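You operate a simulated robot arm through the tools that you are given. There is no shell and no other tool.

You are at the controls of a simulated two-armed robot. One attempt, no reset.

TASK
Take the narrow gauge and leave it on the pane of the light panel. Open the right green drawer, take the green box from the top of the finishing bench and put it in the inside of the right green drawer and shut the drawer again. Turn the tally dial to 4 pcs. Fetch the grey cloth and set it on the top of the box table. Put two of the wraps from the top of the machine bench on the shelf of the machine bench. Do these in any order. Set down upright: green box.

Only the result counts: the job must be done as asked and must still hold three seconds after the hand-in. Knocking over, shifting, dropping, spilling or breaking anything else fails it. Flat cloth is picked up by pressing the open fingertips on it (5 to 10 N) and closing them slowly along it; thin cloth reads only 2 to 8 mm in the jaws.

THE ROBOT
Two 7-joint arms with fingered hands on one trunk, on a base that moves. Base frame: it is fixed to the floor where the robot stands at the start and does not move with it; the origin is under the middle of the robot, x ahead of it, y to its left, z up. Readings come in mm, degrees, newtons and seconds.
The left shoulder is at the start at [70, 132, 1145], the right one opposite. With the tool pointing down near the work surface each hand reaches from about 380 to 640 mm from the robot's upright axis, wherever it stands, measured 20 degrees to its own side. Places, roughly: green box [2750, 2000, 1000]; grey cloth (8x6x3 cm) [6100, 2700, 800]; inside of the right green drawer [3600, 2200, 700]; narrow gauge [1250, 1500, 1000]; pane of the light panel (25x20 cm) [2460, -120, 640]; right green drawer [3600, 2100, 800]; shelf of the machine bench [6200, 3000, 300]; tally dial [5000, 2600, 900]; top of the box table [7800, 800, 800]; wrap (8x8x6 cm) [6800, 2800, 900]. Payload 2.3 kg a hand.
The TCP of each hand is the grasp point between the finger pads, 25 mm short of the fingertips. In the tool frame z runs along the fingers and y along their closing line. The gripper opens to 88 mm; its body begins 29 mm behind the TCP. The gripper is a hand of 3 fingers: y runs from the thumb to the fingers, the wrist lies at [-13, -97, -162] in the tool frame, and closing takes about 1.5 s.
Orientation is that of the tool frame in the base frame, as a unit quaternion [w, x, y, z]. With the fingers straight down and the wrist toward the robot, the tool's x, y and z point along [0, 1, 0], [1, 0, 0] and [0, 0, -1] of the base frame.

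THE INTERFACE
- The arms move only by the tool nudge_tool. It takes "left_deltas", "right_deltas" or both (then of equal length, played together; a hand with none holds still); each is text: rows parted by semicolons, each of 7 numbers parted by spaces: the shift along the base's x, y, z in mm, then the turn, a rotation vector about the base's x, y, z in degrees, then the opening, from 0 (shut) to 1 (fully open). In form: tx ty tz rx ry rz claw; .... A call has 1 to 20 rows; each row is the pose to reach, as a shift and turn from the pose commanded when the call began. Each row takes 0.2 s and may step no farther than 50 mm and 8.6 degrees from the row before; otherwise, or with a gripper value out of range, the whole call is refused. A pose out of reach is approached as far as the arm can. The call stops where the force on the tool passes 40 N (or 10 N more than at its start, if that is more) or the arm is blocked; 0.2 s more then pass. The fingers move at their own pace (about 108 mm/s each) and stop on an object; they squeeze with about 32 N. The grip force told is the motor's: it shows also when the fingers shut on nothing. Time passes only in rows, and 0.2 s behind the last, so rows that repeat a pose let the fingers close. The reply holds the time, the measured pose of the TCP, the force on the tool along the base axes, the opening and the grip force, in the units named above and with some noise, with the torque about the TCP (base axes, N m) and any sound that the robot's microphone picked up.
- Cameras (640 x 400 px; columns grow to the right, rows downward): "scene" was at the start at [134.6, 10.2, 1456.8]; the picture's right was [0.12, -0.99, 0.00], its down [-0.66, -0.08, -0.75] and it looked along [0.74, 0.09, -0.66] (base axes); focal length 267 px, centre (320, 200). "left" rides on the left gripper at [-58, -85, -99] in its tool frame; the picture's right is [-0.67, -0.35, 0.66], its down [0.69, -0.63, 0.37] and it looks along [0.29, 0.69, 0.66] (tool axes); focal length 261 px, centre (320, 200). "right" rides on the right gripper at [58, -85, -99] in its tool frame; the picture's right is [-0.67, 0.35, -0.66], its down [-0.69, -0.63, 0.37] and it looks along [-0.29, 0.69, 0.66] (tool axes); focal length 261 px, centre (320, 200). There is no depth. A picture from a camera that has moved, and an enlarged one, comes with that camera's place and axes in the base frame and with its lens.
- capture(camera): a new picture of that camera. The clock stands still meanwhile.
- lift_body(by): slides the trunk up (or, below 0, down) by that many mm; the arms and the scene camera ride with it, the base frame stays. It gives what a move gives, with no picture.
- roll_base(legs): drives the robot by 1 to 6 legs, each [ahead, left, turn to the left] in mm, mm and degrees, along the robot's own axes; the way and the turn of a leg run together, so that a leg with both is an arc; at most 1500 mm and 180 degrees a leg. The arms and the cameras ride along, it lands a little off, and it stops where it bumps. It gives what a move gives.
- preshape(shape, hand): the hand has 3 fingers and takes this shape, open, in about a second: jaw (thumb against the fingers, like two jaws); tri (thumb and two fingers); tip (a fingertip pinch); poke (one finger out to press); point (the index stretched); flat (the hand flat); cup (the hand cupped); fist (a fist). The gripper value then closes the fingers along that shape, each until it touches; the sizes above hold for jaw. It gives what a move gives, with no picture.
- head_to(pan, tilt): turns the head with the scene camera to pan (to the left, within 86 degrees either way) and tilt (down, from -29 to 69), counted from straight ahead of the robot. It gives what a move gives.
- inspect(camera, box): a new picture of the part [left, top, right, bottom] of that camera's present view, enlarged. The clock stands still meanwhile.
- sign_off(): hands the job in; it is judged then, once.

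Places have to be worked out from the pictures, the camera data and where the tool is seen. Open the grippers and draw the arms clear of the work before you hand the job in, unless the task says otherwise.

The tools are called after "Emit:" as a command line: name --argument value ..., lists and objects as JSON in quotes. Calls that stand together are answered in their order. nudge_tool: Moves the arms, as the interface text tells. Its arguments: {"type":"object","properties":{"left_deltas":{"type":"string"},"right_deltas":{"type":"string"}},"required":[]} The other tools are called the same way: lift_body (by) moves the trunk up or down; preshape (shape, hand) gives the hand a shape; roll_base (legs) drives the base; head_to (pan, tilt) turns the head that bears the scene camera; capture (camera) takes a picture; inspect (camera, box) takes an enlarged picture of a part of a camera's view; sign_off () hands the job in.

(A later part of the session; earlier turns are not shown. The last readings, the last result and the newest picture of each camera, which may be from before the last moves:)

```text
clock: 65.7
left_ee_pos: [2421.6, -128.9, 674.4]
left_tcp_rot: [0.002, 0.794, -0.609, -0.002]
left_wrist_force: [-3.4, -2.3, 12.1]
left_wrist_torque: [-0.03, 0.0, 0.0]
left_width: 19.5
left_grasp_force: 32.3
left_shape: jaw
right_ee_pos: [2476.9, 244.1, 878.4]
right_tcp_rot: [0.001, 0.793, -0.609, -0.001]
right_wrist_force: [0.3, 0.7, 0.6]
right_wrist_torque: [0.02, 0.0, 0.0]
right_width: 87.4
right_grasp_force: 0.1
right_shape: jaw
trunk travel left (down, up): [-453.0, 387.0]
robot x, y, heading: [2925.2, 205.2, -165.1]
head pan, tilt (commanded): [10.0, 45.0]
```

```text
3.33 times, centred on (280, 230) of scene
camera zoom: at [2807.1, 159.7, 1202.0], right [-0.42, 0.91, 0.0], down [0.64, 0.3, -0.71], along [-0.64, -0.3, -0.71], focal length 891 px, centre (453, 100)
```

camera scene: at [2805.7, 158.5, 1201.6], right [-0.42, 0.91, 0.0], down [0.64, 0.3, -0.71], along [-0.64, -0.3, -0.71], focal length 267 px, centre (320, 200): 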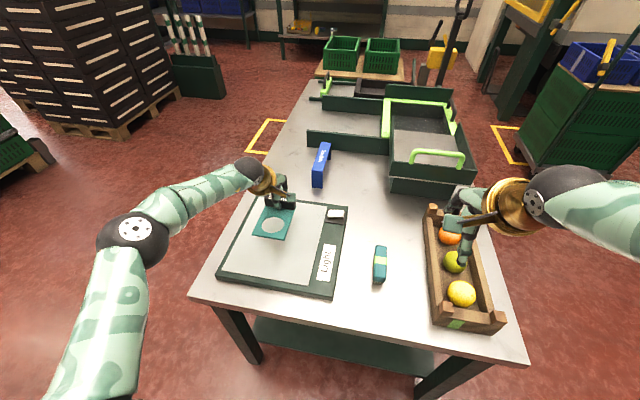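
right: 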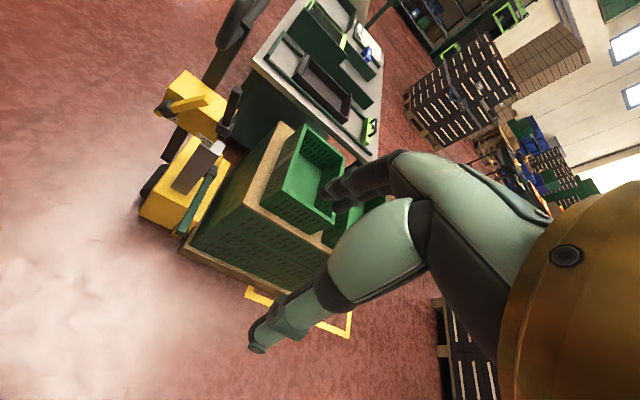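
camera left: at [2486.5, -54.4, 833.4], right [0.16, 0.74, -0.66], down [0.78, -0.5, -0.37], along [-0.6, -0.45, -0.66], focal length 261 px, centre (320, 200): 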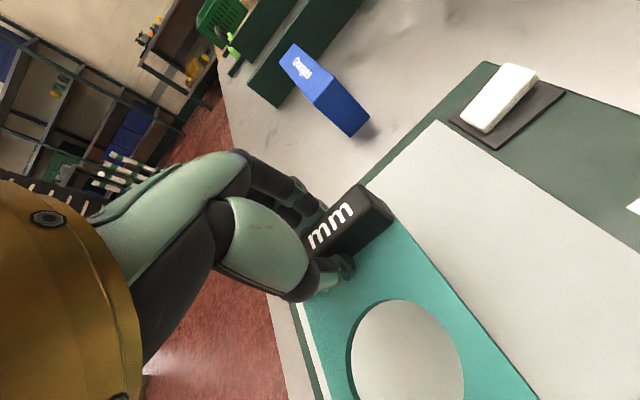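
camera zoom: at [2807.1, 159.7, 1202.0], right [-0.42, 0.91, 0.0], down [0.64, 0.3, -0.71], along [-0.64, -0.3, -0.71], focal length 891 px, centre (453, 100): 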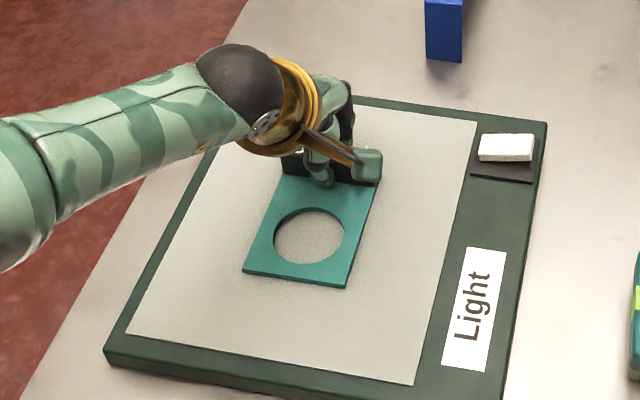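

One row exceeded 50 mm; I repeat with finer steps, first only the release and straight lift.

Emit:
nudge_tool --left_deltas "0 0 2.5 0 0 0 0; 0 0 2.5 0 0 0 0.15; 0 0 2.5 0 0 0 0.35; 0 0 2.5 0 0 0 0.6; 0 0 2.5 0 0 0 1; 0 0 2.5 0 0 0 1; 0 0 20 0 0 0 1; 0 0 50 0 0 0 1; 0 0 90 0 0 0 1; 0 0 130 0 0 0 1; 0 0 170 0 0 0 1; 35 10 195 0 0 0 1; 70 22 220 0 0 0 1; 105 34 240 0 0 0 1; 140 46 258 0 0 0 1; 175 57 270 0 0 0 1; 206 67 282 0 0 0 1"

Emit:
inspect --camera "scene" --box '[200, 170, 360, 290]'

```text
clock: 69.2
left_ee_pos: [2629.6, -59.4, 951.8]
left_tcp_rot: [0.0, 0.793, -0.609, 0.0]
left_wrist_force: [0.2, 0.7, 0.5]
left_wrist_torque: [-0.01, -0.02, -0.05]
left_width: 87.7
left_grasp_force: 0.1
left_shape: jaw
right_ee_pos: [2474.6, 245.0, 877.8]
right_tcp_rot: [0.001, 0.793, -0.609, 0.0]
right_wrist_force: [0.0, -0.4, 0.7]
right_wrist_torque: [0.01, 0.01, 0.02]
right_width: 87.5
right_grasp_force: 0.0
right_shape: jaw
trunk travel left (down, up): [-453.0, 387.0]
robot x, y, heading: [2923.4, 204.4, -165.2]
head pan, tilt (commanded): [10.0, 45.0]
```

```text
3.33 times, centred on (280, 230) of scene
camera zoom: at [2806.1, 158.8, 1201.7], right [-0.42, 0.91, 0.0], down [0.64, 0.3, -0.71], along [-0.64, -0.3, -0.71], focal length 891 px, centre (453, 100)
```

zoom: 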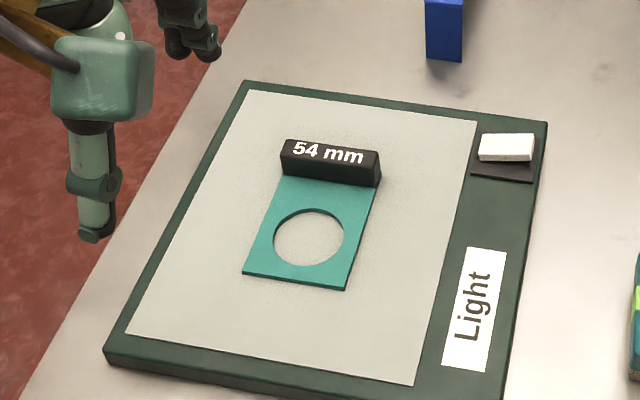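

The 54 mm gauge rests on the pane. Next the finishing bench: raise the trunk, back away, turn to face the left benches, and drive into the aisle to look.

Emit:
lift_body --by 250

Emit:
roll_base --legs '[[-200, 0, 0], [0, 0, -90], [700, 0, 0]]'

Emit:
head_to --pan 0 --tilt 35

Emit:
capture --camera "scene"

```text
clock: 71.8
left_ee_pos: [2627.5, -61.1, 1202.2]
left_tcp_rot: [0.0, 0.793, -0.609, 0.0]
left_wrist_force: [-0.8, 0.0, -0.5]
left_wrist_torque: [-0.02, -0.02, 0.02]
left_width: 88.0
left_grasp_force: 0.0
left_shape: jaw
right_ee_pos: [2476.1, 243.3, 1128.4]
right_tcp_rot: [-0.001, 0.794, -0.608, 0.0]
right_wrist_force: [-0.7, 0.0, -0.6]
right_wrist_torque: [-0.03, 0.0, -0.02]
right_width: 87.7
right_grasp_force: 0.0
right_shape: jaw
trunk travel left (down, up): [-703.0, 137.0]
robot x, y, heading: [2921.6, 209.9, -165.2]
head pan, tilt (commanded): [10.0, 45.0]
```

```text
clock: 80.7
left_ee_pos: [2676.4, 1233.8, 1201.9]
left_tcp_rot: [0.0, -0.129, 0.992, 0.0]
left_wrist_force: [0.2, 0.0, -0.3]
left_wrist_torque: [0.0, -0.01, 0.02]
left_width: 87.8
left_grasp_force: 0.1
left_shape: jaw
right_ee_pos: [2980.7, 1386.2, 1128.1]
right_tcp_rot: [0.0, -0.129, 0.992, 0.0]
right_wrist_force: [-0.2, -0.1, -1.0]
right_wrist_torque: [-0.02, 0.0, 0.01]
right_width: 87.7
right_grasp_force: 0.0
right_shape: jaw
trunk travel left (down, up): [-703.0, 137.0]
robot x, y, heading: [2940.8, 934.0, 104.8]
head pan, tilt (commanded): [10.0, 45.0]
```

```text
clock: 81.4
left_ee_pos: [2674.7, 1235.7, 1201.2]
left_tcp_rot: [0.0, -0.13, 0.992, 0.001]
left_wrist_force: [0.5, 0.5, 0.4]
left_wrist_torque: [0.04, 0.01, -0.01]
left_width: 87.9
left_grasp_force: 0.0
left_shape: jaw
right_ee_pos: [2979.7, 1387.3, 1127.4]
right_tcp_rot: [0.0, -0.128, 0.992, 0.0]
right_wrist_force: [0.7, 0.7, -0.5]
right_wrist_torque: [0.01, -0.01, -0.02]
right_width: 87.6
right_grasp_force: 0.0
right_shape: jaw
trunk travel left (down, up): [-703.0, 137.0]
robot x, y, heading: [2943.8, 936.8, 104.9]
head pan, tilt (commanded): [0.0, 35.0]
```

```text
taken
camera scene: at [2906.9, 1068.8, 1466.3], right [0.97, 0.26, 0.0], down [0.15, -0.56, -0.82], along [-0.21, 0.79, -0.57], focal length 267 px, centre (320, 200)
```

scene: 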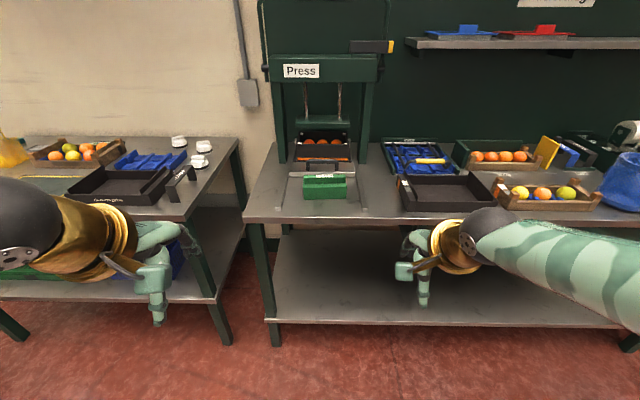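

Emit:
inspect --camera "scene" --box '[250, 130, 410, 230]'

Emit:
head_to --pan -45 --tilt 30

Emit:
capture --camera "scene"

```text
4.00 times, centred on (330, 180) of scene
camera zoom: at [2906.9, 1068.8, 1466.3], right [0.97, 0.26, 0.0], down [0.15, -0.56, -0.82], along [-0.21, 0.79, -0.57], focal length 1069 px, centre (280, 280)
```

zoom: 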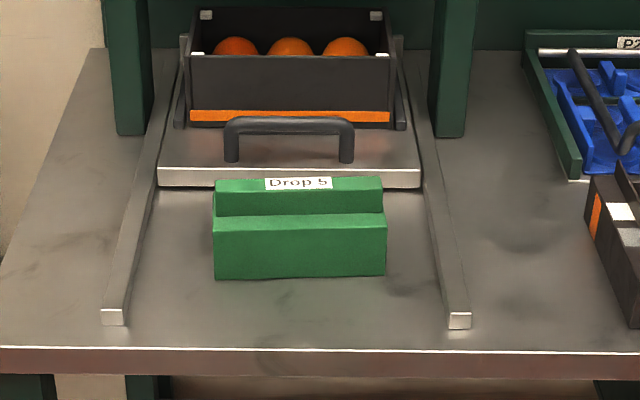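

```text
clock: 82.5
left_ee_pos: [2675.9, 1234.0, 1202.8]
left_tcp_rot: [0.001, -0.13, 0.992, 0.0]
left_wrist_force: [-0.6, -0.3, 1.0]
left_wrist_torque: [0.02, 0.03, 0.01]
left_width: 87.8
left_grasp_force: 0.0
left_shape: jaw
right_ee_pos: [2981.5, 1387.0, 1128.0]
right_tcp_rot: [0.001, -0.129, 0.992, 0.0]
right_wrist_force: [0.1, 0.2, 0.0]
right_wrist_torque: [0.01, 0.0, 0.0]
right_width: 87.5
right_grasp_force: 0.0
right_shape: jaw
trunk travel left (down, up): [-703.0, 137.0]
robot x, y, heading: [2940.8, 934.4, 105.0]
head pan, tilt (commanded): [-45.0, 30.0]
```

```text
taken
camera scene: at [2974.9, 1061.8, 1474.2], right [0.86, -0.5, 0.0], down [-0.25, -0.43, -0.87], along [0.43, 0.75, -0.5], focal length 267 px, centre (320, 200)
```

scene: 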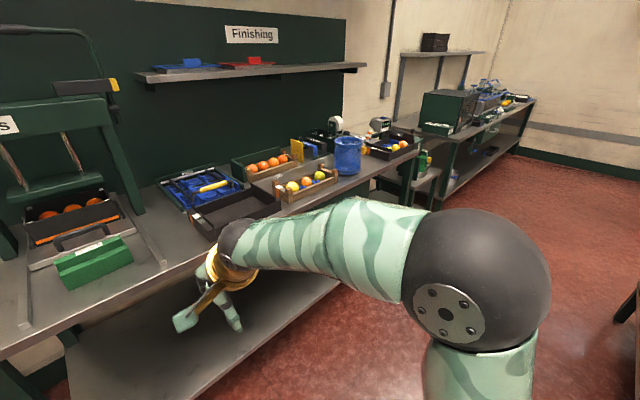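

The green stepped box ("Drop 5") stands in front of the press. Now I shift right along the aisle to look at the drawers.

Emit:
roll_base --legs '[[0, -700, 0]]'

Emit:
head_to --pan 0 --tilt 35

Emit:
capture --camera "scene"

Emit:
inspect --camera "scene" --box '[200, 150, 440, 330]'

```text
clock: 86.4
left_ee_pos: [3363.4, 1416.1, 1201.4]
left_tcp_rot: [0.001, -0.129, 0.992, 0.0]
left_wrist_force: [0.3, 0.1, 0.3]
left_wrist_torque: [-0.01, 0.04, 0.0]
left_width: 87.5
left_grasp_force: 0.1
left_shape: jaw
right_ee_pos: [3667.3, 1567.4, 1127.6]
right_tcp_rot: [0.001, -0.129, 0.992, 0.0]
right_wrist_force: [-1.0, 0.1, -0.3]
right_wrist_torque: [-0.03, 0.01, 0.0]
right_width: 87.8
right_grasp_force: 0.0
right_shape: jaw
trunk travel left (down, up): [-703.0, 137.0]
robot x, y, heading: [3626.0, 1113.1, 105.1]
head pan, tilt (commanded): [-45.0, 30.0]
```

```text
clock: 87.5
left_ee_pos: [3362.8, 1415.9, 1201.5]
left_tcp_rot: [0.0, -0.13, 0.992, 0.0]
left_wrist_force: [-0.1, -0.4, 0.3]
left_wrist_torque: [0.02, 0.0, -0.02]
left_width: 87.8
left_grasp_force: 0.1
left_shape: jaw
right_ee_pos: [3668.9, 1568.4, 1127.6]
right_tcp_rot: [-0.001, -0.129, 0.992, -0.001]
right_wrist_force: [0.5, 0.3, -0.4]
right_wrist_torque: [-0.04, 0.03, -0.02]
right_width: 87.5
right_grasp_force: 0.0
right_shape: jaw
trunk travel left (down, up): [-703.0, 137.0]
robot x, y, heading: [3632.4, 1116.3, 105.0]
head pan, tilt (commanded): [0.0, 35.0]
```

```text
taken
camera scene: at [3594.6, 1250.1, 1466.4], right [0.97, 0.25, 0.0], down [0.15, -0.55, -0.82], along [-0.21, 0.79, -0.57], focal length 267 px, centre (320, 200)
```

scene: 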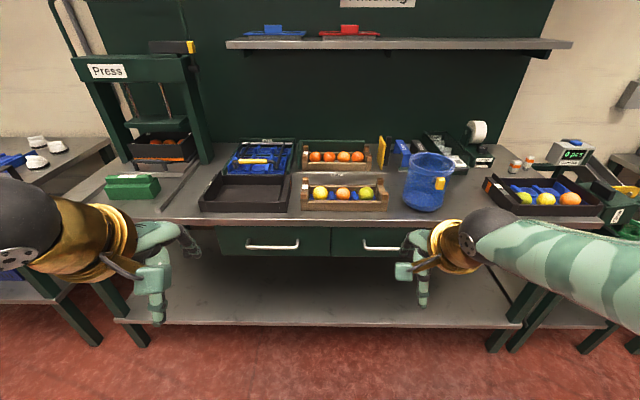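

```text
2.22 times, centred on (320, 240) of scene
camera zoom: at [3594.6, 1250.1, 1466.4], right [0.97, 0.25, 0.0], down [0.15, -0.55, -0.82], along [-0.21, 0.79, -0.57], focal length 594 px, centre (320, 111)
```

zoom: 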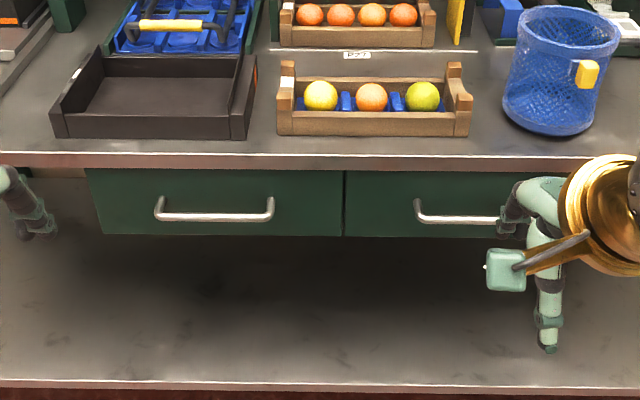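

Two drawers are visible; the right one's handle is partly behind my right hand. I check with the right-hand camera.

Emit:
capture --camera "right"

Emit:
head_to --pan -25 --tilt 45

Emit:
capture --camera "scene"

```text
taken
camera right: at [3634.3, 1471.4, 1225.5], right [0.56, 0.51, 0.66], down [0.82, -0.43, -0.37], along [0.1, 0.74, -0.66], focal length 261 px, centre (320, 200)
```

right: 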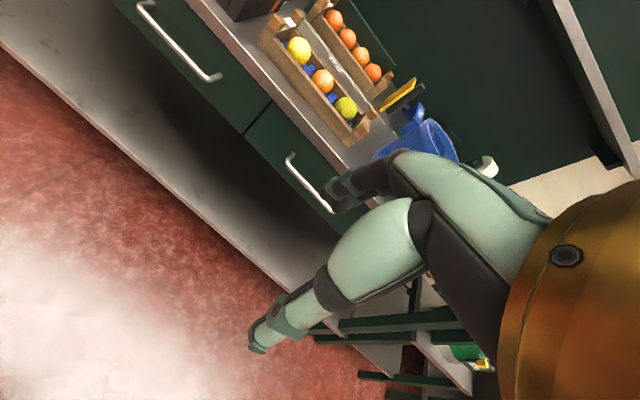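

```text
clock: 88.4
left_ee_pos: [3364.2, 1415.7, 1201.0]
left_tcp_rot: [0.001, -0.129, 0.992, 0.0]
left_wrist_force: [-1.0, 0.9, 0.3]
left_wrist_torque: [-0.01, 0.03, -0.01]
left_width: 87.8
left_grasp_force: 0.0
left_shape: jaw
right_ee_pos: [3667.9, 1568.1, 1127.5]
right_tcp_rot: [-0.001, -0.129, 0.992, 0.001]
right_wrist_force: [0.6, -0.2, -0.4]
right_wrist_torque: [0.02, 0.01, 0.0]
right_width: 87.8
right_grasp_force: 0.1
right_shape: jaw
trunk travel left (down, up): [-703.0, 137.0]
robot x, y, heading: [3632.5, 1115.8, 104.7]
head pan, tilt (commanded): [-25.0, 45.0]
```

```text
taken
camera scene: at [3631.4, 1245.0, 1451.6], right [0.98, -0.18, 0.0], down [-0.12, -0.7, -0.71], along [0.13, 0.7, -0.71], focal length 267 px, centre (320, 200)
```

scene: 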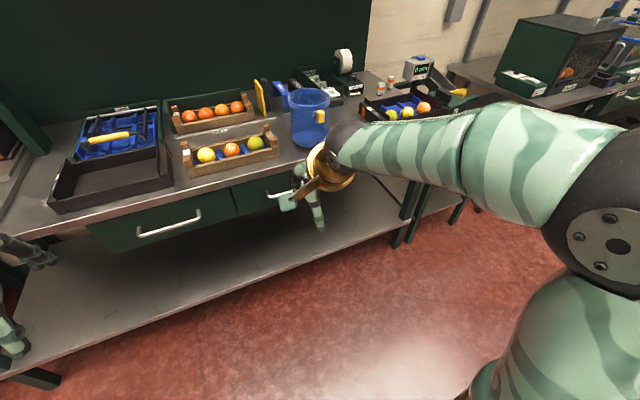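

Handle's left end ≈ (3572, 1941, 803), standing off ~30 mm from the drawer front. I position the base for the right hand and lower the trunk.

Emit:
roll_base --legs '[[40, -95, 0]]'

Emit:
lift_body --by -250

Emit:
capture --camera "right"

Emit:
capture --camera "scene"

```text
clock: 89.6
left_ee_pos: [3440.3, 1476.0, 1201.4]
left_tcp_rot: [0.002, -0.129, 0.992, 0.001]
left_wrist_force: [0.0, 0.3, 0.8]
left_wrist_torque: [0.01, 0.02, 0.0]
left_width: 87.8
left_grasp_force: 0.1
left_shape: jaw
right_ee_pos: [3744.8, 1627.5, 1128.7]
right_tcp_rot: [0.001, -0.128, 0.992, 0.001]
right_wrist_force: [-0.1, -0.2, 0.4]
right_wrist_torque: [-0.05, -0.04, 0.01]
right_width: 87.9
right_grasp_force: 0.1
right_shape: jaw
trunk travel left (down, up): [-703.0, 137.0]
robot x, y, heading: [3706.0, 1174.9, 105.0]
head pan, tilt (commanded): [-25.0, 45.0]
```

```text
clock: 92.2
left_ee_pos: [3443.2, 1478.2, 950.5]
left_tcp_rot: [0.0, -0.129, 0.992, 0.0]
left_wrist_force: [0.1, 0.6, -0.4]
left_wrist_torque: [0.02, 0.02, 0.0]
left_width: 87.6
left_grasp_force: 0.0
left_shape: jaw
right_ee_pos: [3748.1, 1629.9, 877.1]
right_tcp_rot: [-0.001, -0.129, 0.992, 0.0]
right_wrist_force: [-0.4, -0.6, -0.1]
right_wrist_torque: [0.01, -0.01, -0.01]
right_width: 87.4
right_grasp_force: 0.1
right_shape: jaw
trunk travel left (down, up): [-453.0, 387.0]
robot x, y, heading: [3706.0, 1174.8, 104.8]
head pan, tilt (commanded): [-25.0, 45.0]
```

```text
taken
camera right: at [3714.1, 1533.1, 975.6], right [0.56, 0.51, 0.66], down [0.82, -0.43, -0.37], along [0.1, 0.74, -0.66], focal length 261 px, centre (320, 200)
```

right: 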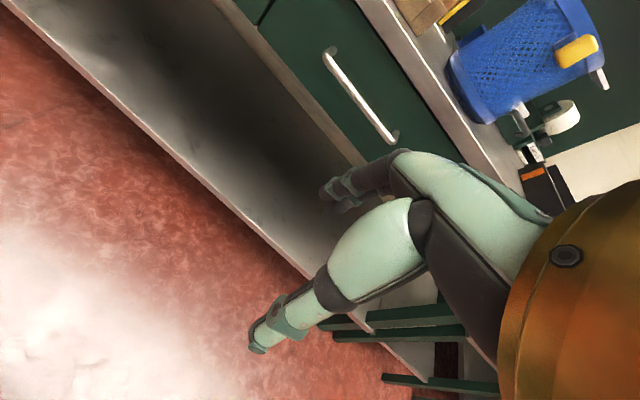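

```text
taken
camera scene: at [3711.3, 1306.7, 1201.6], right [0.98, -0.18, 0.0], down [-0.13, -0.7, -0.71], along [0.13, 0.7, -0.71], focal length 267 px, centre (320, 200)
```

scene: 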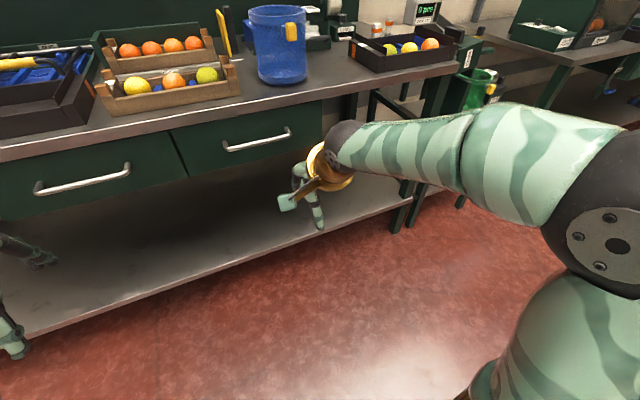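

The handle is fully seen now: centre ≈ (3660, 1967, 798). I move the base 80 mm ahead, then pitch the right hand to point forward and stop 90 mm short of the handle.

Emit:
roll_base --legs '[[80, 0, 0]]'

Emit:
nudge_tool --right_deltas "-4 15 -7 7.9 2.1 0 1; -8 31 -14 15.8 4.2 0 1; -12 47 -21 23.7 6.3 0 0.9; -16 63 -28 31.6 8.5 0 0.9; -20 78 -36 39.5 10.6 0 0.8; -24 94 -43 47.4 12.7 0 0.8; -28 110 -50 55.3 14.8 0 0.7; -32 125 -57 63.2 16.9 0 0.7; -36 141 -64 71.1 19.0 0 0.6; -40 157 -71 79.0 21.2 0 0.6; -43 172 -79 86.9 23.3 0 0.6; -43 172 -79 86.9 23.3 0 0.6"

Emit:
capture --camera "scene"

Emit:
capture --camera "right"

```text
clock: 93.2
left_ee_pos: [3422.4, 1555.9, 951.1]
left_tcp_rot: [0.0, -0.129, 0.992, 0.0]
left_wrist_force: [0.9, 0.0, 0.0]
left_wrist_torque: [0.01, 0.02, 0.01]
left_width: 87.6
left_grasp_force: 0.1
left_shape: jaw
right_ee_pos: [3727.2, 1707.7, 877.3]
right_tcp_rot: [0.001, -0.129, 0.992, 0.001]
right_wrist_force: [0.3, -0.4, -0.1]
right_wrist_torque: [-0.04, 0.0, -0.02]
right_width: 87.5
right_grasp_force: 0.0
right_shape: jaw
trunk travel left (down, up): [-453.0, 387.0]
robot x, y, heading: [3689.5, 1258.8, 104.6]
head pan, tilt (commanded): [-25.0, 45.0]
```

```text
clock: 95.8
left_ee_pos: [3422.5, 1556.4, 951.5]
left_tcp_rot: [0.0, -0.128, 0.992, 0.0]
left_wrist_force: [0.5, -0.2, -0.2]
left_wrist_torque: [-0.02, -0.02, 0.02]
left_width: 87.9
left_grasp_force: 0.1
left_shape: jaw
right_ee_pos: [3684.6, 1879.9, 798.4]
right_tcp_rot: [-0.092, -0.091, 0.701, 0.701]
right_wrist_force: [0.2, -0.2, -0.5]
right_wrist_torque: [-0.04, 0.0, -0.02]
right_width: 52.9
right_grasp_force: 0.1
right_shape: jaw
trunk travel left (down, up): [-453.0, 387.0]
robot x, y, heading: [3685.6, 1257.2, 104.8]
head pan, tilt (commanded): [-25.0, 45.0]
```

```text
taken
camera scene: at [3690.3, 1384.2, 1201.6], right [0.98, -0.18, 0.0], down [-0.12, -0.7, -0.71], along [0.13, 0.7, -0.71], focal length 267 px, centre (320, 200)
```

scene: 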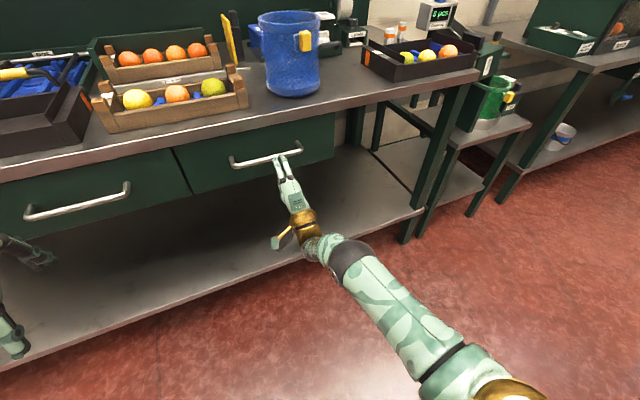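

```text
taken
camera right: at [3653.4, 1769.2, 711.7], right [0.82, -0.46, 0.35], down [0.57, 0.53, -0.63], along [0.11, 0.71, 0.69], focal length 261 px, centre (320, 200)
```

right: 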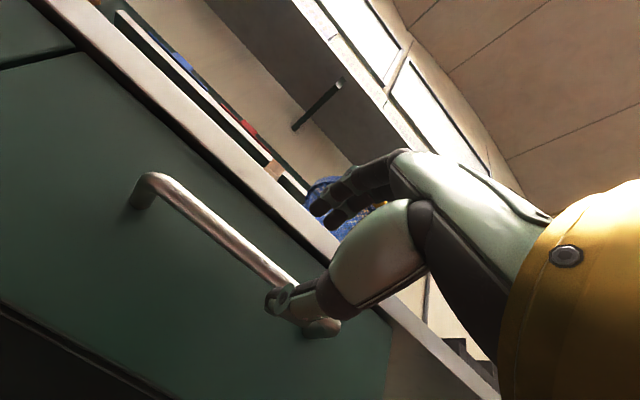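

The bar's centre is at about (3657, 1966, 800), matching my hand height. I advance 50 mm and check.

Emit:
nudge_tool --right_deltas "-6.5 24 1 0 0 0 0.6; -13 48 2 0 0 0 0.6; -13 48 2 0 0 0 0.6"

Emit:
capture --camera "right"

Emit:
inspect --camera "scene" --box '[200, 110, 360, 230]'

```text
clock: 96.6
left_ee_pos: [3423.3, 1557.2, 952.2]
left_tcp_rot: [0.0, -0.128, 0.992, 0.0]
left_wrist_force: [-0.5, 0.0, -0.2]
left_wrist_torque: [0.0, 0.0, 0.01]
left_width: 87.7
left_grasp_force: 0.1
left_shape: jaw
right_ee_pos: [3676.6, 1907.8, 807.1]
right_tcp_rot: [-0.093, -0.092, 0.701, 0.701]
right_wrist_force: [0.4, 0.1, -0.4]
right_wrist_torque: [-0.04, 0.01, 0.02]
right_width: 52.7
right_grasp_force: 0.0
right_shape: jaw
right hand out of reach, approached as far as the arm can: row 2, 3
trunk travel left (down, up): [-453.0, 387.0]
robot x, y, heading: [3686.7, 1254.2, 104.5]
head pan, tilt (commanded): [-25.0, 45.0]
```

```text
taken
camera right: at [3646.6, 1797.2, 720.7], right [0.82, -0.46, 0.35], down [0.57, 0.53, -0.63], along [0.11, 0.71, 0.69], focal length 261 px, centre (320, 200)
```

right: 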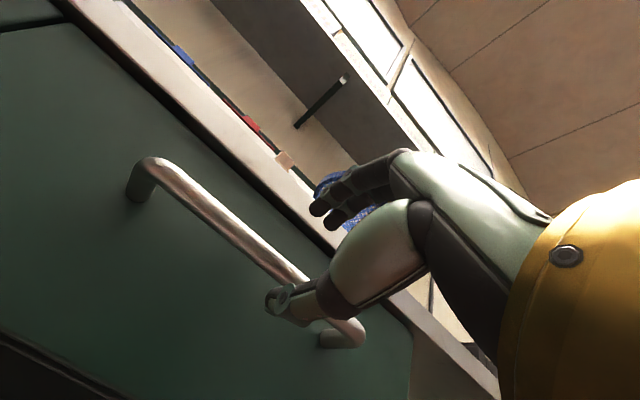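

```text
3.33 times, centred on (280, 170) of scene
camera zoom: at [3690.5, 1384.9, 1201.5], right [0.98, -0.18, 0.0], down [-0.12, -0.7, -0.71], along [0.12, 0.7, -0.71], focal length 891 px, centre (453, 300)
```

zoom: 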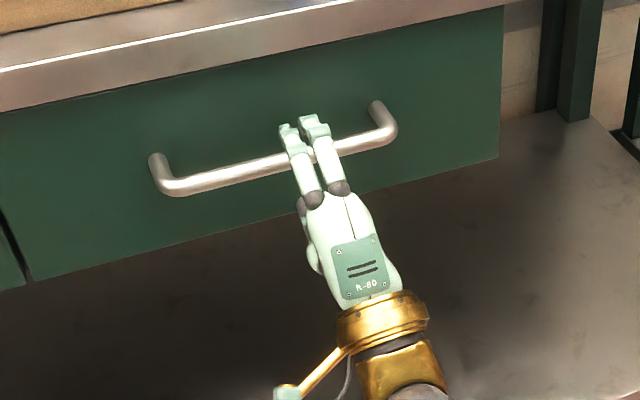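

The arm reached its limit 45 mm short. I draw the hand back 60 mm and move the base 110 mm closer.

Emit:
nudge_tool --right_deltas "9 -34 -1 0 0 0 0.6; 18 -68 -2 0 0 0 0.6; 27 -100 -2 0 0 0 0.6; 27 -100 -2 0 0 0 0.6"

Emit:
roll_base --legs '[[110, 0, 0.3]]'

Emit:
capture --camera "right"

```text
clock: 97.6
left_ee_pos: [3423.7, 1556.1, 951.2]
left_tcp_rot: [0.0, -0.128, 0.992, -0.001]
left_wrist_force: [-0.5, 0.4, 0.5]
left_wrist_torque: [-0.01, 0.01, -0.01]
left_width: 87.6
left_grasp_force: 0.1
left_shape: jaw
right_ee_pos: [3706.2, 1809.4, 806.2]
right_tcp_rot: [-0.094, -0.091, 0.701, 0.702]
right_wrist_force: [-0.4, -0.6, -0.5]
right_wrist_torque: [0.0, -0.03, 0.03]
right_width: 53.0
right_grasp_force: 0.1
right_shape: jaw
trunk travel left (down, up): [-453.0, 387.0]
robot x, y, heading: [3686.7, 1255.7, 104.6]
head pan, tilt (commanded): [-25.0, 45.0]
```

```text
clock: 98.8
left_ee_pos: [3392.6, 1659.3, 952.1]
left_tcp_rot: [0.0, -0.131, 0.991, 0.0]
left_wrist_force: [-0.8, 0.0, 0.8]
left_wrist_torque: [0.02, -0.01, -0.01]
left_width: 87.6
left_grasp_force: 0.0
left_shape: jaw
right_ee_pos: [3673.8, 1914.6, 805.8]
right_tcp_rot: [-0.095, -0.091, 0.701, 0.701]
right_wrist_force: [0.0, -0.5, -0.8]
right_wrist_torque: [-0.02, 0.0, 0.0]
right_width: 52.9
right_grasp_force: 0.0
right_shape: jaw
trunk travel left (down, up): [-453.0, 387.0]
robot x, y, heading: [3665.1, 1363.2, 105.2]
head pan, tilt (commanded): [-25.0, 45.0]
```

```text
taken
camera right: at [3643.9, 1804.5, 719.5], right [0.82, -0.46, 0.35], down [0.56, 0.53, -0.63], along [0.1, 0.71, 0.69], focal length 261 px, centre (320, 200)
```

right: 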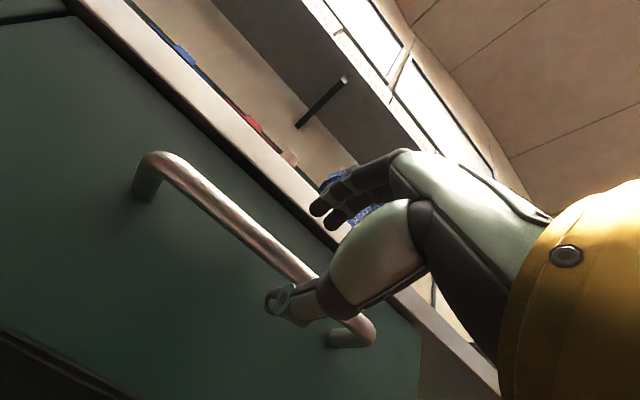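

Bar height ≈ 800; my TCP is at 806 and ~54 mm before the bar. I move forward 46 mm and 5 mm down.

Emit:
nudge_tool --right_deltas "-4 15 -3 0 0 0 0.6; -8 30 -5 0 0 0 0.6; -12 45 -6 0 0 0 0.6; -12 45 -6 0 0 0 0.6"

Emit:
capture --camera "right"

Emit:
capture --camera "scene"

```text
clock: 99.8
left_ee_pos: [3392.9, 1660.5, 951.2]
left_tcp_rot: [0.0, -0.132, 0.991, 0.001]
left_wrist_force: [1.0, -0.1, -0.8]
left_wrist_torque: [0.01, -0.01, 0.0]
left_width: 87.8
left_grasp_force: 0.1
left_shape: jaw
right_ee_pos: [3661.8, 1960.3, 799.9]
right_tcp_rot: [-0.094, -0.092, 0.701, 0.701]
right_wrist_force: [0.5, 0.1, 0.1]
right_wrist_torque: [0.0, -0.01, -0.01]
right_width: 52.8
right_grasp_force: 0.0
right_shape: jaw
trunk travel left (down, up): [-453.0, 387.0]
robot x, y, heading: [3662.6, 1360.0, 105.2]
head pan, tilt (commanded): [-25.0, 45.0]
```

```text
taken
camera right: at [3631.8, 1849.8, 713.5], right [0.82, -0.46, 0.35], down [0.56, 0.53, -0.63], along [0.1, 0.71, 0.69], focal length 261 px, centre (320, 200)
```

right: 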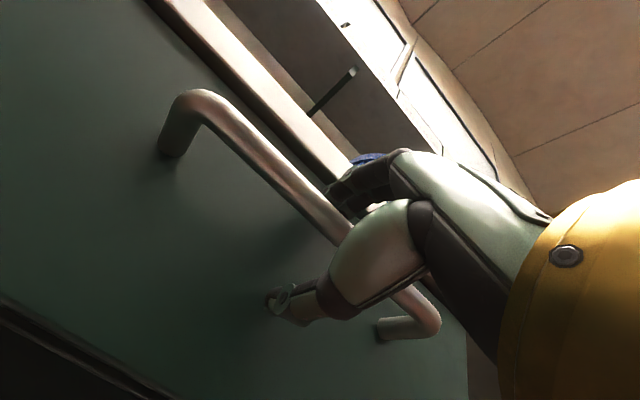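

```text
taken
camera scene: at [3661.7, 1490.1, 1201.6], right [0.98, -0.17, 0.0], down [-0.12, -0.7, -0.71], along [0.12, 0.7, -0.71], focal length 267 px, centre (320, 200)
```

scene: 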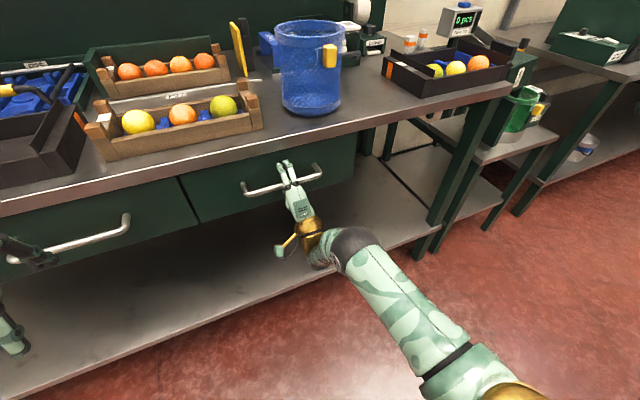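

The bar runs right through the grasp point between thumb and fingers. I close the grip.

Emit:
nudge_tool --right_deltas "0 0 0 0 0 0 0.4; 0 0 0 0 0 0 0.2; 0 0 0 0 0 0 0.1; 0 0 0 0 0 0 0; 0 0 0 0 0 0 0; 0 0 0 0 0 0 0"

```text
clock: 101.2
left_ee_pos: [3391.3, 1660.9, 951.3]
left_tcp_rot: [0.0, -0.131, 0.991, -0.001]
left_wrist_force: [0.1, -0.8, -0.7]
left_wrist_torque: [-0.03, -0.04, 0.0]
left_width: 87.9
left_grasp_force: 0.1
left_shape: jaw
right_ee_pos: [3661.5, 1960.4, 797.9]
right_tcp_rot: [-0.095, -0.094, 0.701, 0.7]
right_wrist_force: [-0.5, 0.5, -2.8]
right_wrist_torque: [0.02, 0.08, -0.01]
right_width: 0.0
right_grasp_force: 31.2
right_shape: jaw
trunk travel left (down, up): [-453.0, 387.0]
robot x, y, heading: [3660.1, 1362.1, 105.0]
head pan, tilt (commanded): [-25.0, 45.0]
```

Width reads 0 — the fingers may have closed past the bar (hooked) or missed it. I look.

Emit:
capture --camera "right"

Emit:
inspect --camera "scene" --box '[220, 130, 380, 250]'

```text
taken
camera right: at [3631.4, 1850.3, 712.7], right [0.82, -0.46, 0.35], down [0.56, 0.53, -0.63], along [0.1, 0.71, 0.69], focal length 261 px, centre (320, 200)
```

right: 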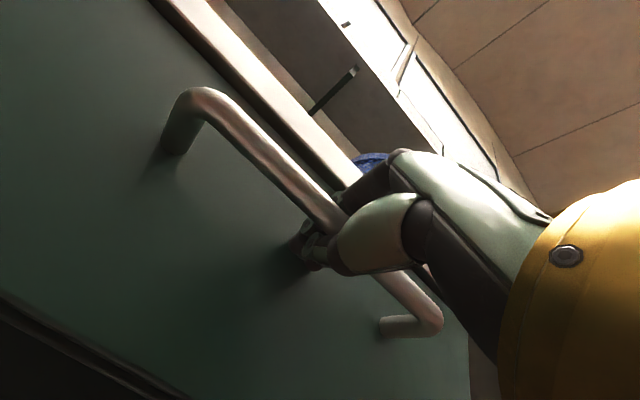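

```text
3.33 times, centred on (300, 190) of scene
camera zoom: at [3661.3, 1491.3, 1201.4], right [0.99, -0.17, 0.0], down [-0.12, -0.7, -0.71], along [0.12, 0.7, -0.71], focal length 891 px, centre (387, 233)
```

zoom: 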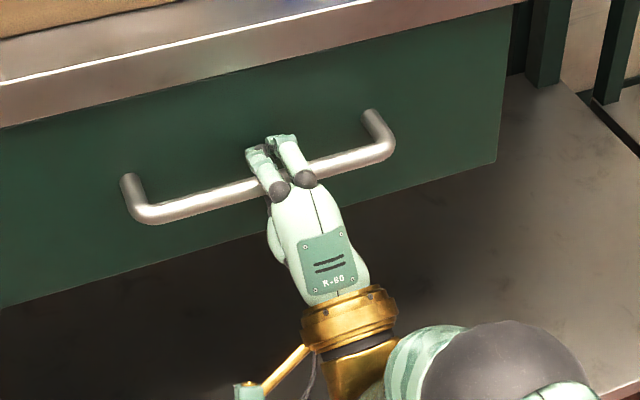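

The fingers are hooked around the bar, which is fine for pulling. I pull straight back 60 mm first and watch the force.

Emit:
nudge_tool --right_deltas "3 -10 0 0 0 0 0; 5 -19 0 0 0 0 0; 8 -29 0 0 0 0 0; 10 -39 0 0 0 0 0; 13 -48 0 0 0 0 0; 16 -58 0 0 0 0 0"

Emit:
capture --camera "scene"

```text
clock: 102.6
left_ee_pos: [3392.3, 1659.8, 952.3]
left_tcp_rot: [0.001, -0.131, 0.991, 0.0]
left_wrist_force: [-0.3, 0.0, -0.2]
left_wrist_torque: [-0.01, 0.0, -0.01]
left_width: 87.7
left_grasp_force: 0.0
left_shape: jaw
right_ee_pos: [3676.0, 1903.4, 797.9]
right_tcp_rot: [-0.094, -0.093, 0.703, 0.699]
right_wrist_force: [-3.7, -1.6, 5.4]
right_wrist_torque: [-0.06, 0.09, -0.04]
right_width: 0.0
right_grasp_force: 31.7
right_shape: jaw
right hand out of reach, approached as far as the arm can: row 6
trunk travel left (down, up): [-453.0, 387.0]
robot x, y, heading: [3661.1, 1364.1, 105.3]
head pan, tilt (commanded): [-25.0, 45.0]
```

```text
taken
camera scene: at [3660.5, 1488.6, 1201.8], right [0.98, -0.17, 0.0], down [-0.12, -0.7, -0.71], along [0.12, 0.7, -0.71], focal length 267 px, centre (320, 200)
```

scene: 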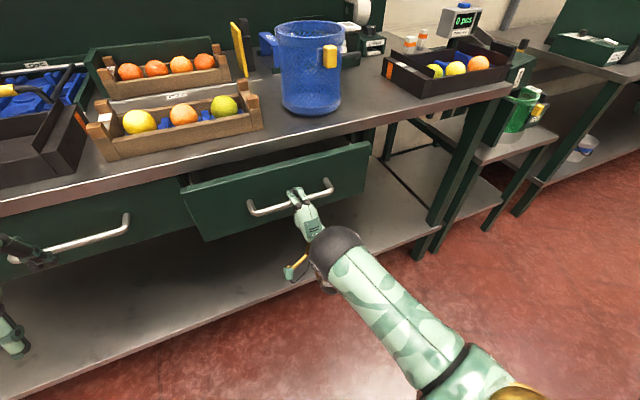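

The drawer is sliding out but the arm hits its inner limit. I keep hold and back the base straight away by 100 mm.

Emit:
roll_base --legs '[[-100, 0, 0]]'

Emit:
capture --camera "scene"

```text
clock: 103.8
left_ee_pos: [3417.1, 1562.0, 952.2]
left_tcp_rot: [0.002, -0.132, 0.991, 0.001]
left_wrist_force: [-0.1, 0.4, -0.2]
left_wrist_torque: [0.01, -0.02, 0.03]
left_width: 87.6
left_grasp_force: 0.2
left_shape: jaw
right_ee_pos: [3701.1, 1808.3, 797.7]
right_tcp_rot: [-0.094, -0.095, 0.704, 0.698]
right_wrist_force: [-8.0, -0.4, 3.6]
right_wrist_torque: [-0.02, 0.06, -0.06]
right_width: 0.0
right_grasp_force: 31.7
right_shape: jaw
trunk travel left (down, up): [-453.0, 387.0]
robot x, y, heading: [3685.2, 1263.8, 105.1]
head pan, tilt (commanded): [-25.0, 45.0]
```

```text
taken
camera scene: at [3685.0, 1392.2, 1201.8], right [0.99, -0.17, 0.0], down [-0.12, -0.7, -0.71], along [0.12, 0.7, -0.71], focal length 267 px, centre (320, 200)
```

scene: 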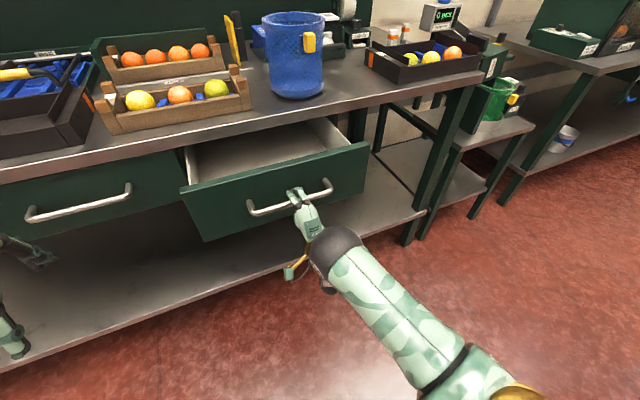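

The drawer follows well (about 157 mm open). I back another 100 mm.

Emit:
roll_base --legs '[[-100, 0, 0]]'

Emit:
capture --camera "scene"

```text
clock: 104.9
left_ee_pos: [3440.5, 1466.7, 950.8]
left_tcp_rot: [0.001, -0.133, 0.991, 0.0]
left_wrist_force: [-0.2, 0.0, -0.2]
left_wrist_torque: [0.02, 0.02, -0.03]
left_width: 87.9
left_grasp_force: 0.0
left_shape: jaw
right_ee_pos: [3725.4, 1711.6, 797.5]
right_tcp_rot: [-0.095, -0.095, 0.704, 0.698]
right_wrist_force: [-11.1, -1.2, 1.4]
right_wrist_torque: [-0.05, 0.01, -0.09]
right_width: 0.4
right_grasp_force: 32.1
right_shape: jaw
trunk travel left (down, up): [-453.0, 387.0]
robot x, y, heading: [3711.6, 1171.3, 105.0]
head pan, tilt (commanded): [-25.0, 45.0]
```

```text
taken
camera scene: at [3709.7, 1297.2, 1201.7], right [0.99, -0.17, 0.0], down [-0.12, -0.7, -0.71], along [0.12, 0.7, -0.71], focal length 267 px, centre (320, 200)
```

scene: 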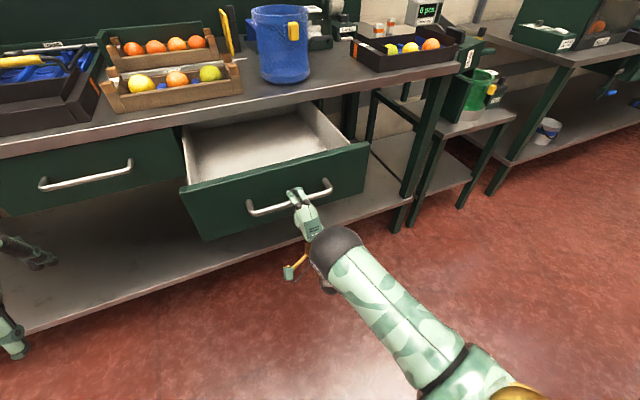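

The drawer is open ~257 mm, its interior visible. I open the hand and back the base away from the handle.

Emit:
nudge_tool --right_deltas "0 0 0 0 0 0 0.2; 0 0 0 0 0 0 0.4; 0 0 0 0 0 0 0.7; 0 0 0 0 0 0 0.7; 0 0 0 0 0 0 0.7"

Emit:
capture --camera "right"

```text
clock: 106.1
left_ee_pos: [3444.3, 1466.9, 951.4]
left_tcp_rot: [0.0, -0.132, 0.991, 0.0]
left_wrist_force: [-0.4, 0.4, 0.0]
left_wrist_torque: [-0.02, 0.03, -0.03]
left_width: 87.7
left_grasp_force: 0.0
left_shape: jaw
right_ee_pos: [3728.0, 1711.8, 797.3]
right_tcp_rot: [-0.095, -0.093, 0.704, 0.698]
right_wrist_force: [0.8, -0.5, -1.1]
right_wrist_torque: [0.0, 0.05, -0.02]
right_width: 60.7
right_grasp_force: 0.0
right_shape: jaw
trunk travel left (down, up): [-453.0, 387.0]
robot x, y, heading: [3715.0, 1168.0, 105.1]
head pan, tilt (commanded): [-25.0, 45.0]
```

```text
taken
camera right: at [3698.5, 1600.7, 711.8], right [0.82, -0.45, 0.35], down [0.56, 0.53, -0.64], along [0.1, 0.72, 0.69], focal length 261 px, centre (320, 200)
```

right: 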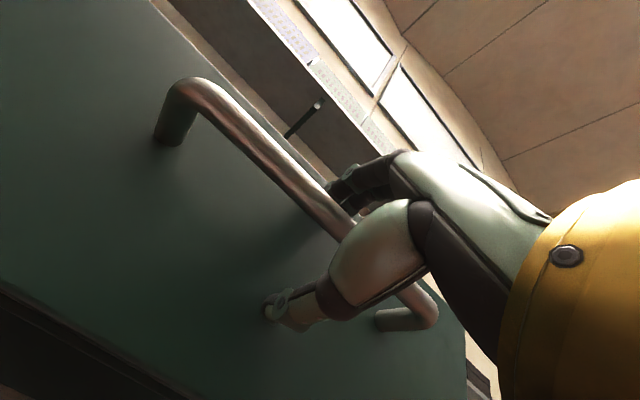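

Fingers are clear of the bar; I back the base 150 mm.

Emit:
roll_base --legs '[[-150, 0, 0]]'

Emit:
capture --camera "scene"

```text
clock: 107.5
left_ee_pos: [3482.0, 1325.5, 951.5]
left_tcp_rot: [0.0, -0.133, 0.991, 0.0]
left_wrist_force: [-0.3, -0.1, 1.3]
left_wrist_torque: [0.03, 0.0, 0.0]
left_width: 87.6
left_grasp_force: 0.0
left_shape: jaw
right_ee_pos: [3765.7, 1571.2, 797.5]
right_tcp_rot: [-0.097, -0.095, 0.704, 0.697]
right_wrist_force: [0.2, 0.0, -0.5]
right_wrist_torque: [0.0, -0.02, 0.03]
right_width: 61.3
right_grasp_force: 0.1
right_shape: jaw
trunk travel left (down, up): [-453.0, 387.0]
robot x, y, heading: [3750.9, 1029.1, 105.2]
head pan, tilt (commanded): [-25.0, 45.0]
```

```text
taken
camera scene: at [3751.7, 1156.0, 1201.6], right [0.99, -0.17, 0.0], down [-0.12, -0.7, -0.71], along [0.12, 0.7, -0.71], focal length 267 px, centre (320, 200)
```

scene: 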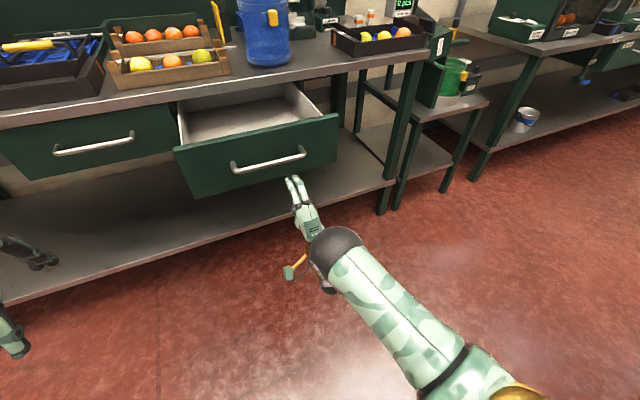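

Now I return the right hand to the fingers-down pose and raise the trunk for the bench-top work.

Emit:
nudge_tool --right_deltas "2 -8 7 -7.9 -2.1 0 0.8; 4 -16 14 -15.8 -4.2 0 0.8; 6 -24 21 -23.7 -6.3 0 1; 9 -32 29 -31.6 -8.5 0 1; 11 -40 36 -39.5 -10.6 0 1; 13 -49 43 -47.4 -12.7 0 1; 15 -57 51 -55.3 -14.8 0 1; 17 -65 58 -63.2 -16.9 0 1; 20 -73 65 -71.1 -19.0 0 1; 22 -81 72 -79.0 -21.2 0 1; 24 -89 80 -86.9 -23.3 0 1; 24 -89 80 -86.9 -23.3 0 1"

Emit:
lift_body --by 250

Emit:
head_to --pan -20 --tilt 35

Emit:
capture --camera "scene"

```text
clock: 110.1
left_ee_pos: [3482.6, 1324.3, 950.8]
left_tcp_rot: [0.0, -0.133, 0.991, 0.001]
left_wrist_force: [0.4, 0.5, -0.9]
left_wrist_torque: [0.02, 0.0, 0.04]
left_width: 87.6
left_grasp_force: 0.0
left_shape: jaw
right_ee_pos: [3789.4, 1481.7, 876.8]
right_tcp_rot: [-0.004, -0.129, 0.992, -0.005]
right_wrist_force: [-0.4, 0.2, 0.6]
right_wrist_torque: [-0.02, 0.03, 0.02]
right_width: 87.9
right_grasp_force: 0.1
right_shape: jaw
right hand out of reach, approached as far as the arm can: row 10
trunk travel left (down, up): [-453.0, 387.0]
robot x, y, heading: [3749.2, 1027.4, 105.2]
head pan, tilt (commanded): [-25.0, 45.0]
```

```text
clock: 112.7
left_ee_pos: [3482.4, 1326.4, 1201.9]
left_tcp_rot: [0.0, -0.133, 0.991, 0.0]
left_wrist_force: [-0.4, 0.2, 0.1]
left_wrist_torque: [-0.01, 0.0, 0.04]
left_width: 87.5
left_grasp_force: 0.1
left_shape: jaw
right_ee_pos: [3789.1, 1480.7, 1127.2]
right_tcp_rot: [-0.005, -0.129, 0.992, -0.005]
right_wrist_force: [0.2, -0.1, 0.4]
right_wrist_torque: [0.0, 0.04, 0.03]
right_width: 87.8
right_grasp_force: 0.0
right_shape: jaw
trunk travel left (down, up): [-703.0, 137.0]
robot x, y, heading: [3752.2, 1027.7, 105.6]
head pan, tilt (commanded): [-25.0, 45.0]
```

```text
clock: 113.4
left_ee_pos: [3481.7, 1325.7, 1201.4]
left_tcp_rot: [0.0, -0.134, 0.991, 0.001]
left_wrist_force: [-0.4, 0.2, -0.3]
left_wrist_torque: [0.01, -0.01, 0.0]
left_width: 87.7
left_grasp_force: 0.0
left_shape: jaw
right_ee_pos: [3789.4, 1482.0, 1126.7]
right_tcp_rot: [-0.003, -0.129, 0.992, -0.005]
right_wrist_force: [0.5, -0.5, 1.0]
right_wrist_torque: [0.0, -0.01, 0.01]
right_width: 87.8
right_grasp_force: 0.0
right_shape: jaw
trunk travel left (down, up): [-703.0, 137.0]
robot x, y, heading: [3749.3, 1024.3, 104.9]
head pan, tilt (commanded): [-20.0, 35.0]
```

```text
taken
camera scene: at [3745.1, 1163.8, 1466.3], right [1.0, -0.08, 0.0], down [-0.05, -0.57, -0.82], along [0.07, 0.82, -0.57], focal length 267 px, centre (320, 200)
```

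scene: 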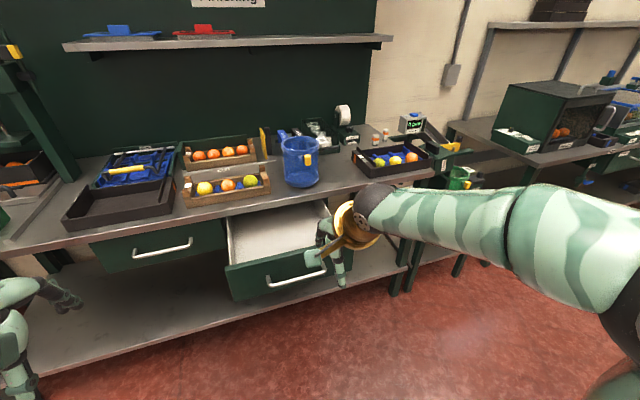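

The drawer stands open. I strafe left ~590 mm towards the green box, then move ahead.

Emit:
roll_base --legs '[[0, 600, 0], [420, 0, 0]]'

Emit:
head_to --pan 15 --tilt 40

Emit:
capture --camera "scene"

Emit:
capture --camera "left"

```text
clock: 118.9
left_ee_pos: [2800.1, 1580.7, 1201.3]
left_tcp_rot: [0.0, -0.133, 0.991, -0.001]
left_wrist_force: [0.6, 0.5, -0.6]
left_wrist_torque: [-0.01, -0.02, 0.0]
left_width: 87.7
left_grasp_force: 0.0
left_shape: jaw
right_ee_pos: [3108.4, 1734.3, 1126.7]
right_tcp_rot: [-0.003, -0.128, 0.992, -0.003]
right_wrist_force: [-0.4, 0.4, -0.5]
right_wrist_torque: [-0.01, -0.02, 0.0]
right_width: 87.8
right_grasp_force: 0.1
right_shape: jaw
trunk travel left (down, up): [-703.0, 137.0]
robot x, y, heading: [3065.9, 1284.2, 105.1]
head pan, tilt (commanded): [-20.0, 35.0]
```

```text
clock: 120.0
left_ee_pos: [2800.1, 1581.4, 1201.3]
left_tcp_rot: [0.0, -0.132, 0.991, 0.0]
left_wrist_force: [0.7, -0.8, 0.5]
left_wrist_torque: [0.01, 0.0, 0.02]
left_width: 87.9
left_grasp_force: 0.0
left_shape: jaw
right_ee_pos: [3107.7, 1738.2, 1128.3]
right_tcp_rot: [-0.004, -0.128, 0.992, -0.004]
right_wrist_force: [0.2, 0.5, -0.8]
right_wrist_torque: [0.02, 0.0, 0.0]
right_width: 87.9
right_grasp_force: 0.0
right_shape: jaw
trunk travel left (down, up): [-703.0, 137.0]
robot x, y, heading: [3067.3, 1286.6, 105.3]
head pan, tilt (commanded): [15.0, 40.0]
```

```text
taken
camera scene: at [3012.7, 1405.0, 1458.9], right [0.87, 0.5, 0.0], down [0.32, -0.56, -0.77], along [-0.38, 0.66, -0.64], focal length 267 px, centre (320, 200)
```

scene: 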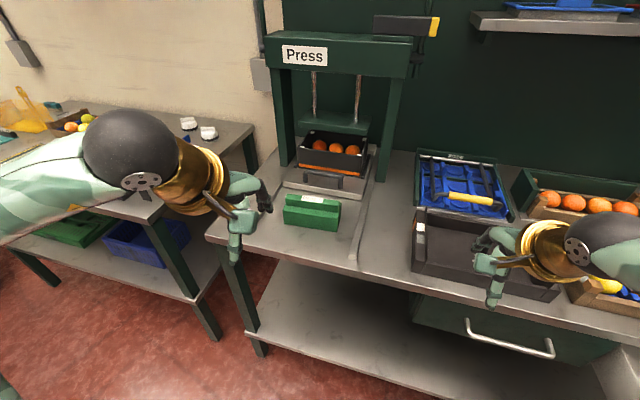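

```text
taken
camera left: at [2877.6, 1513.6, 1301.2], right [0.74, -0.16, -0.66], down [-0.5, -0.79, -0.37], along [-0.46, 0.6, -0.66], focal length 261 px, centre (320, 200)
```

left: 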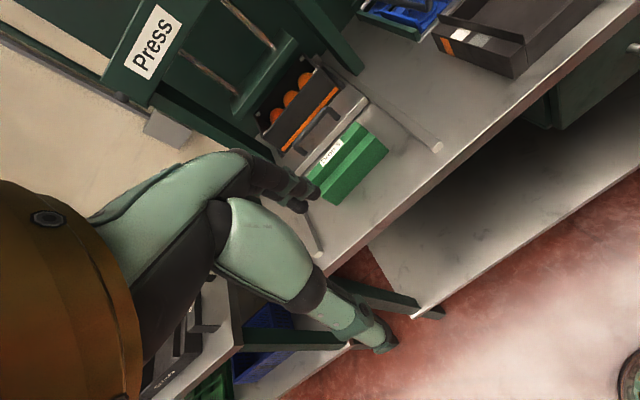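

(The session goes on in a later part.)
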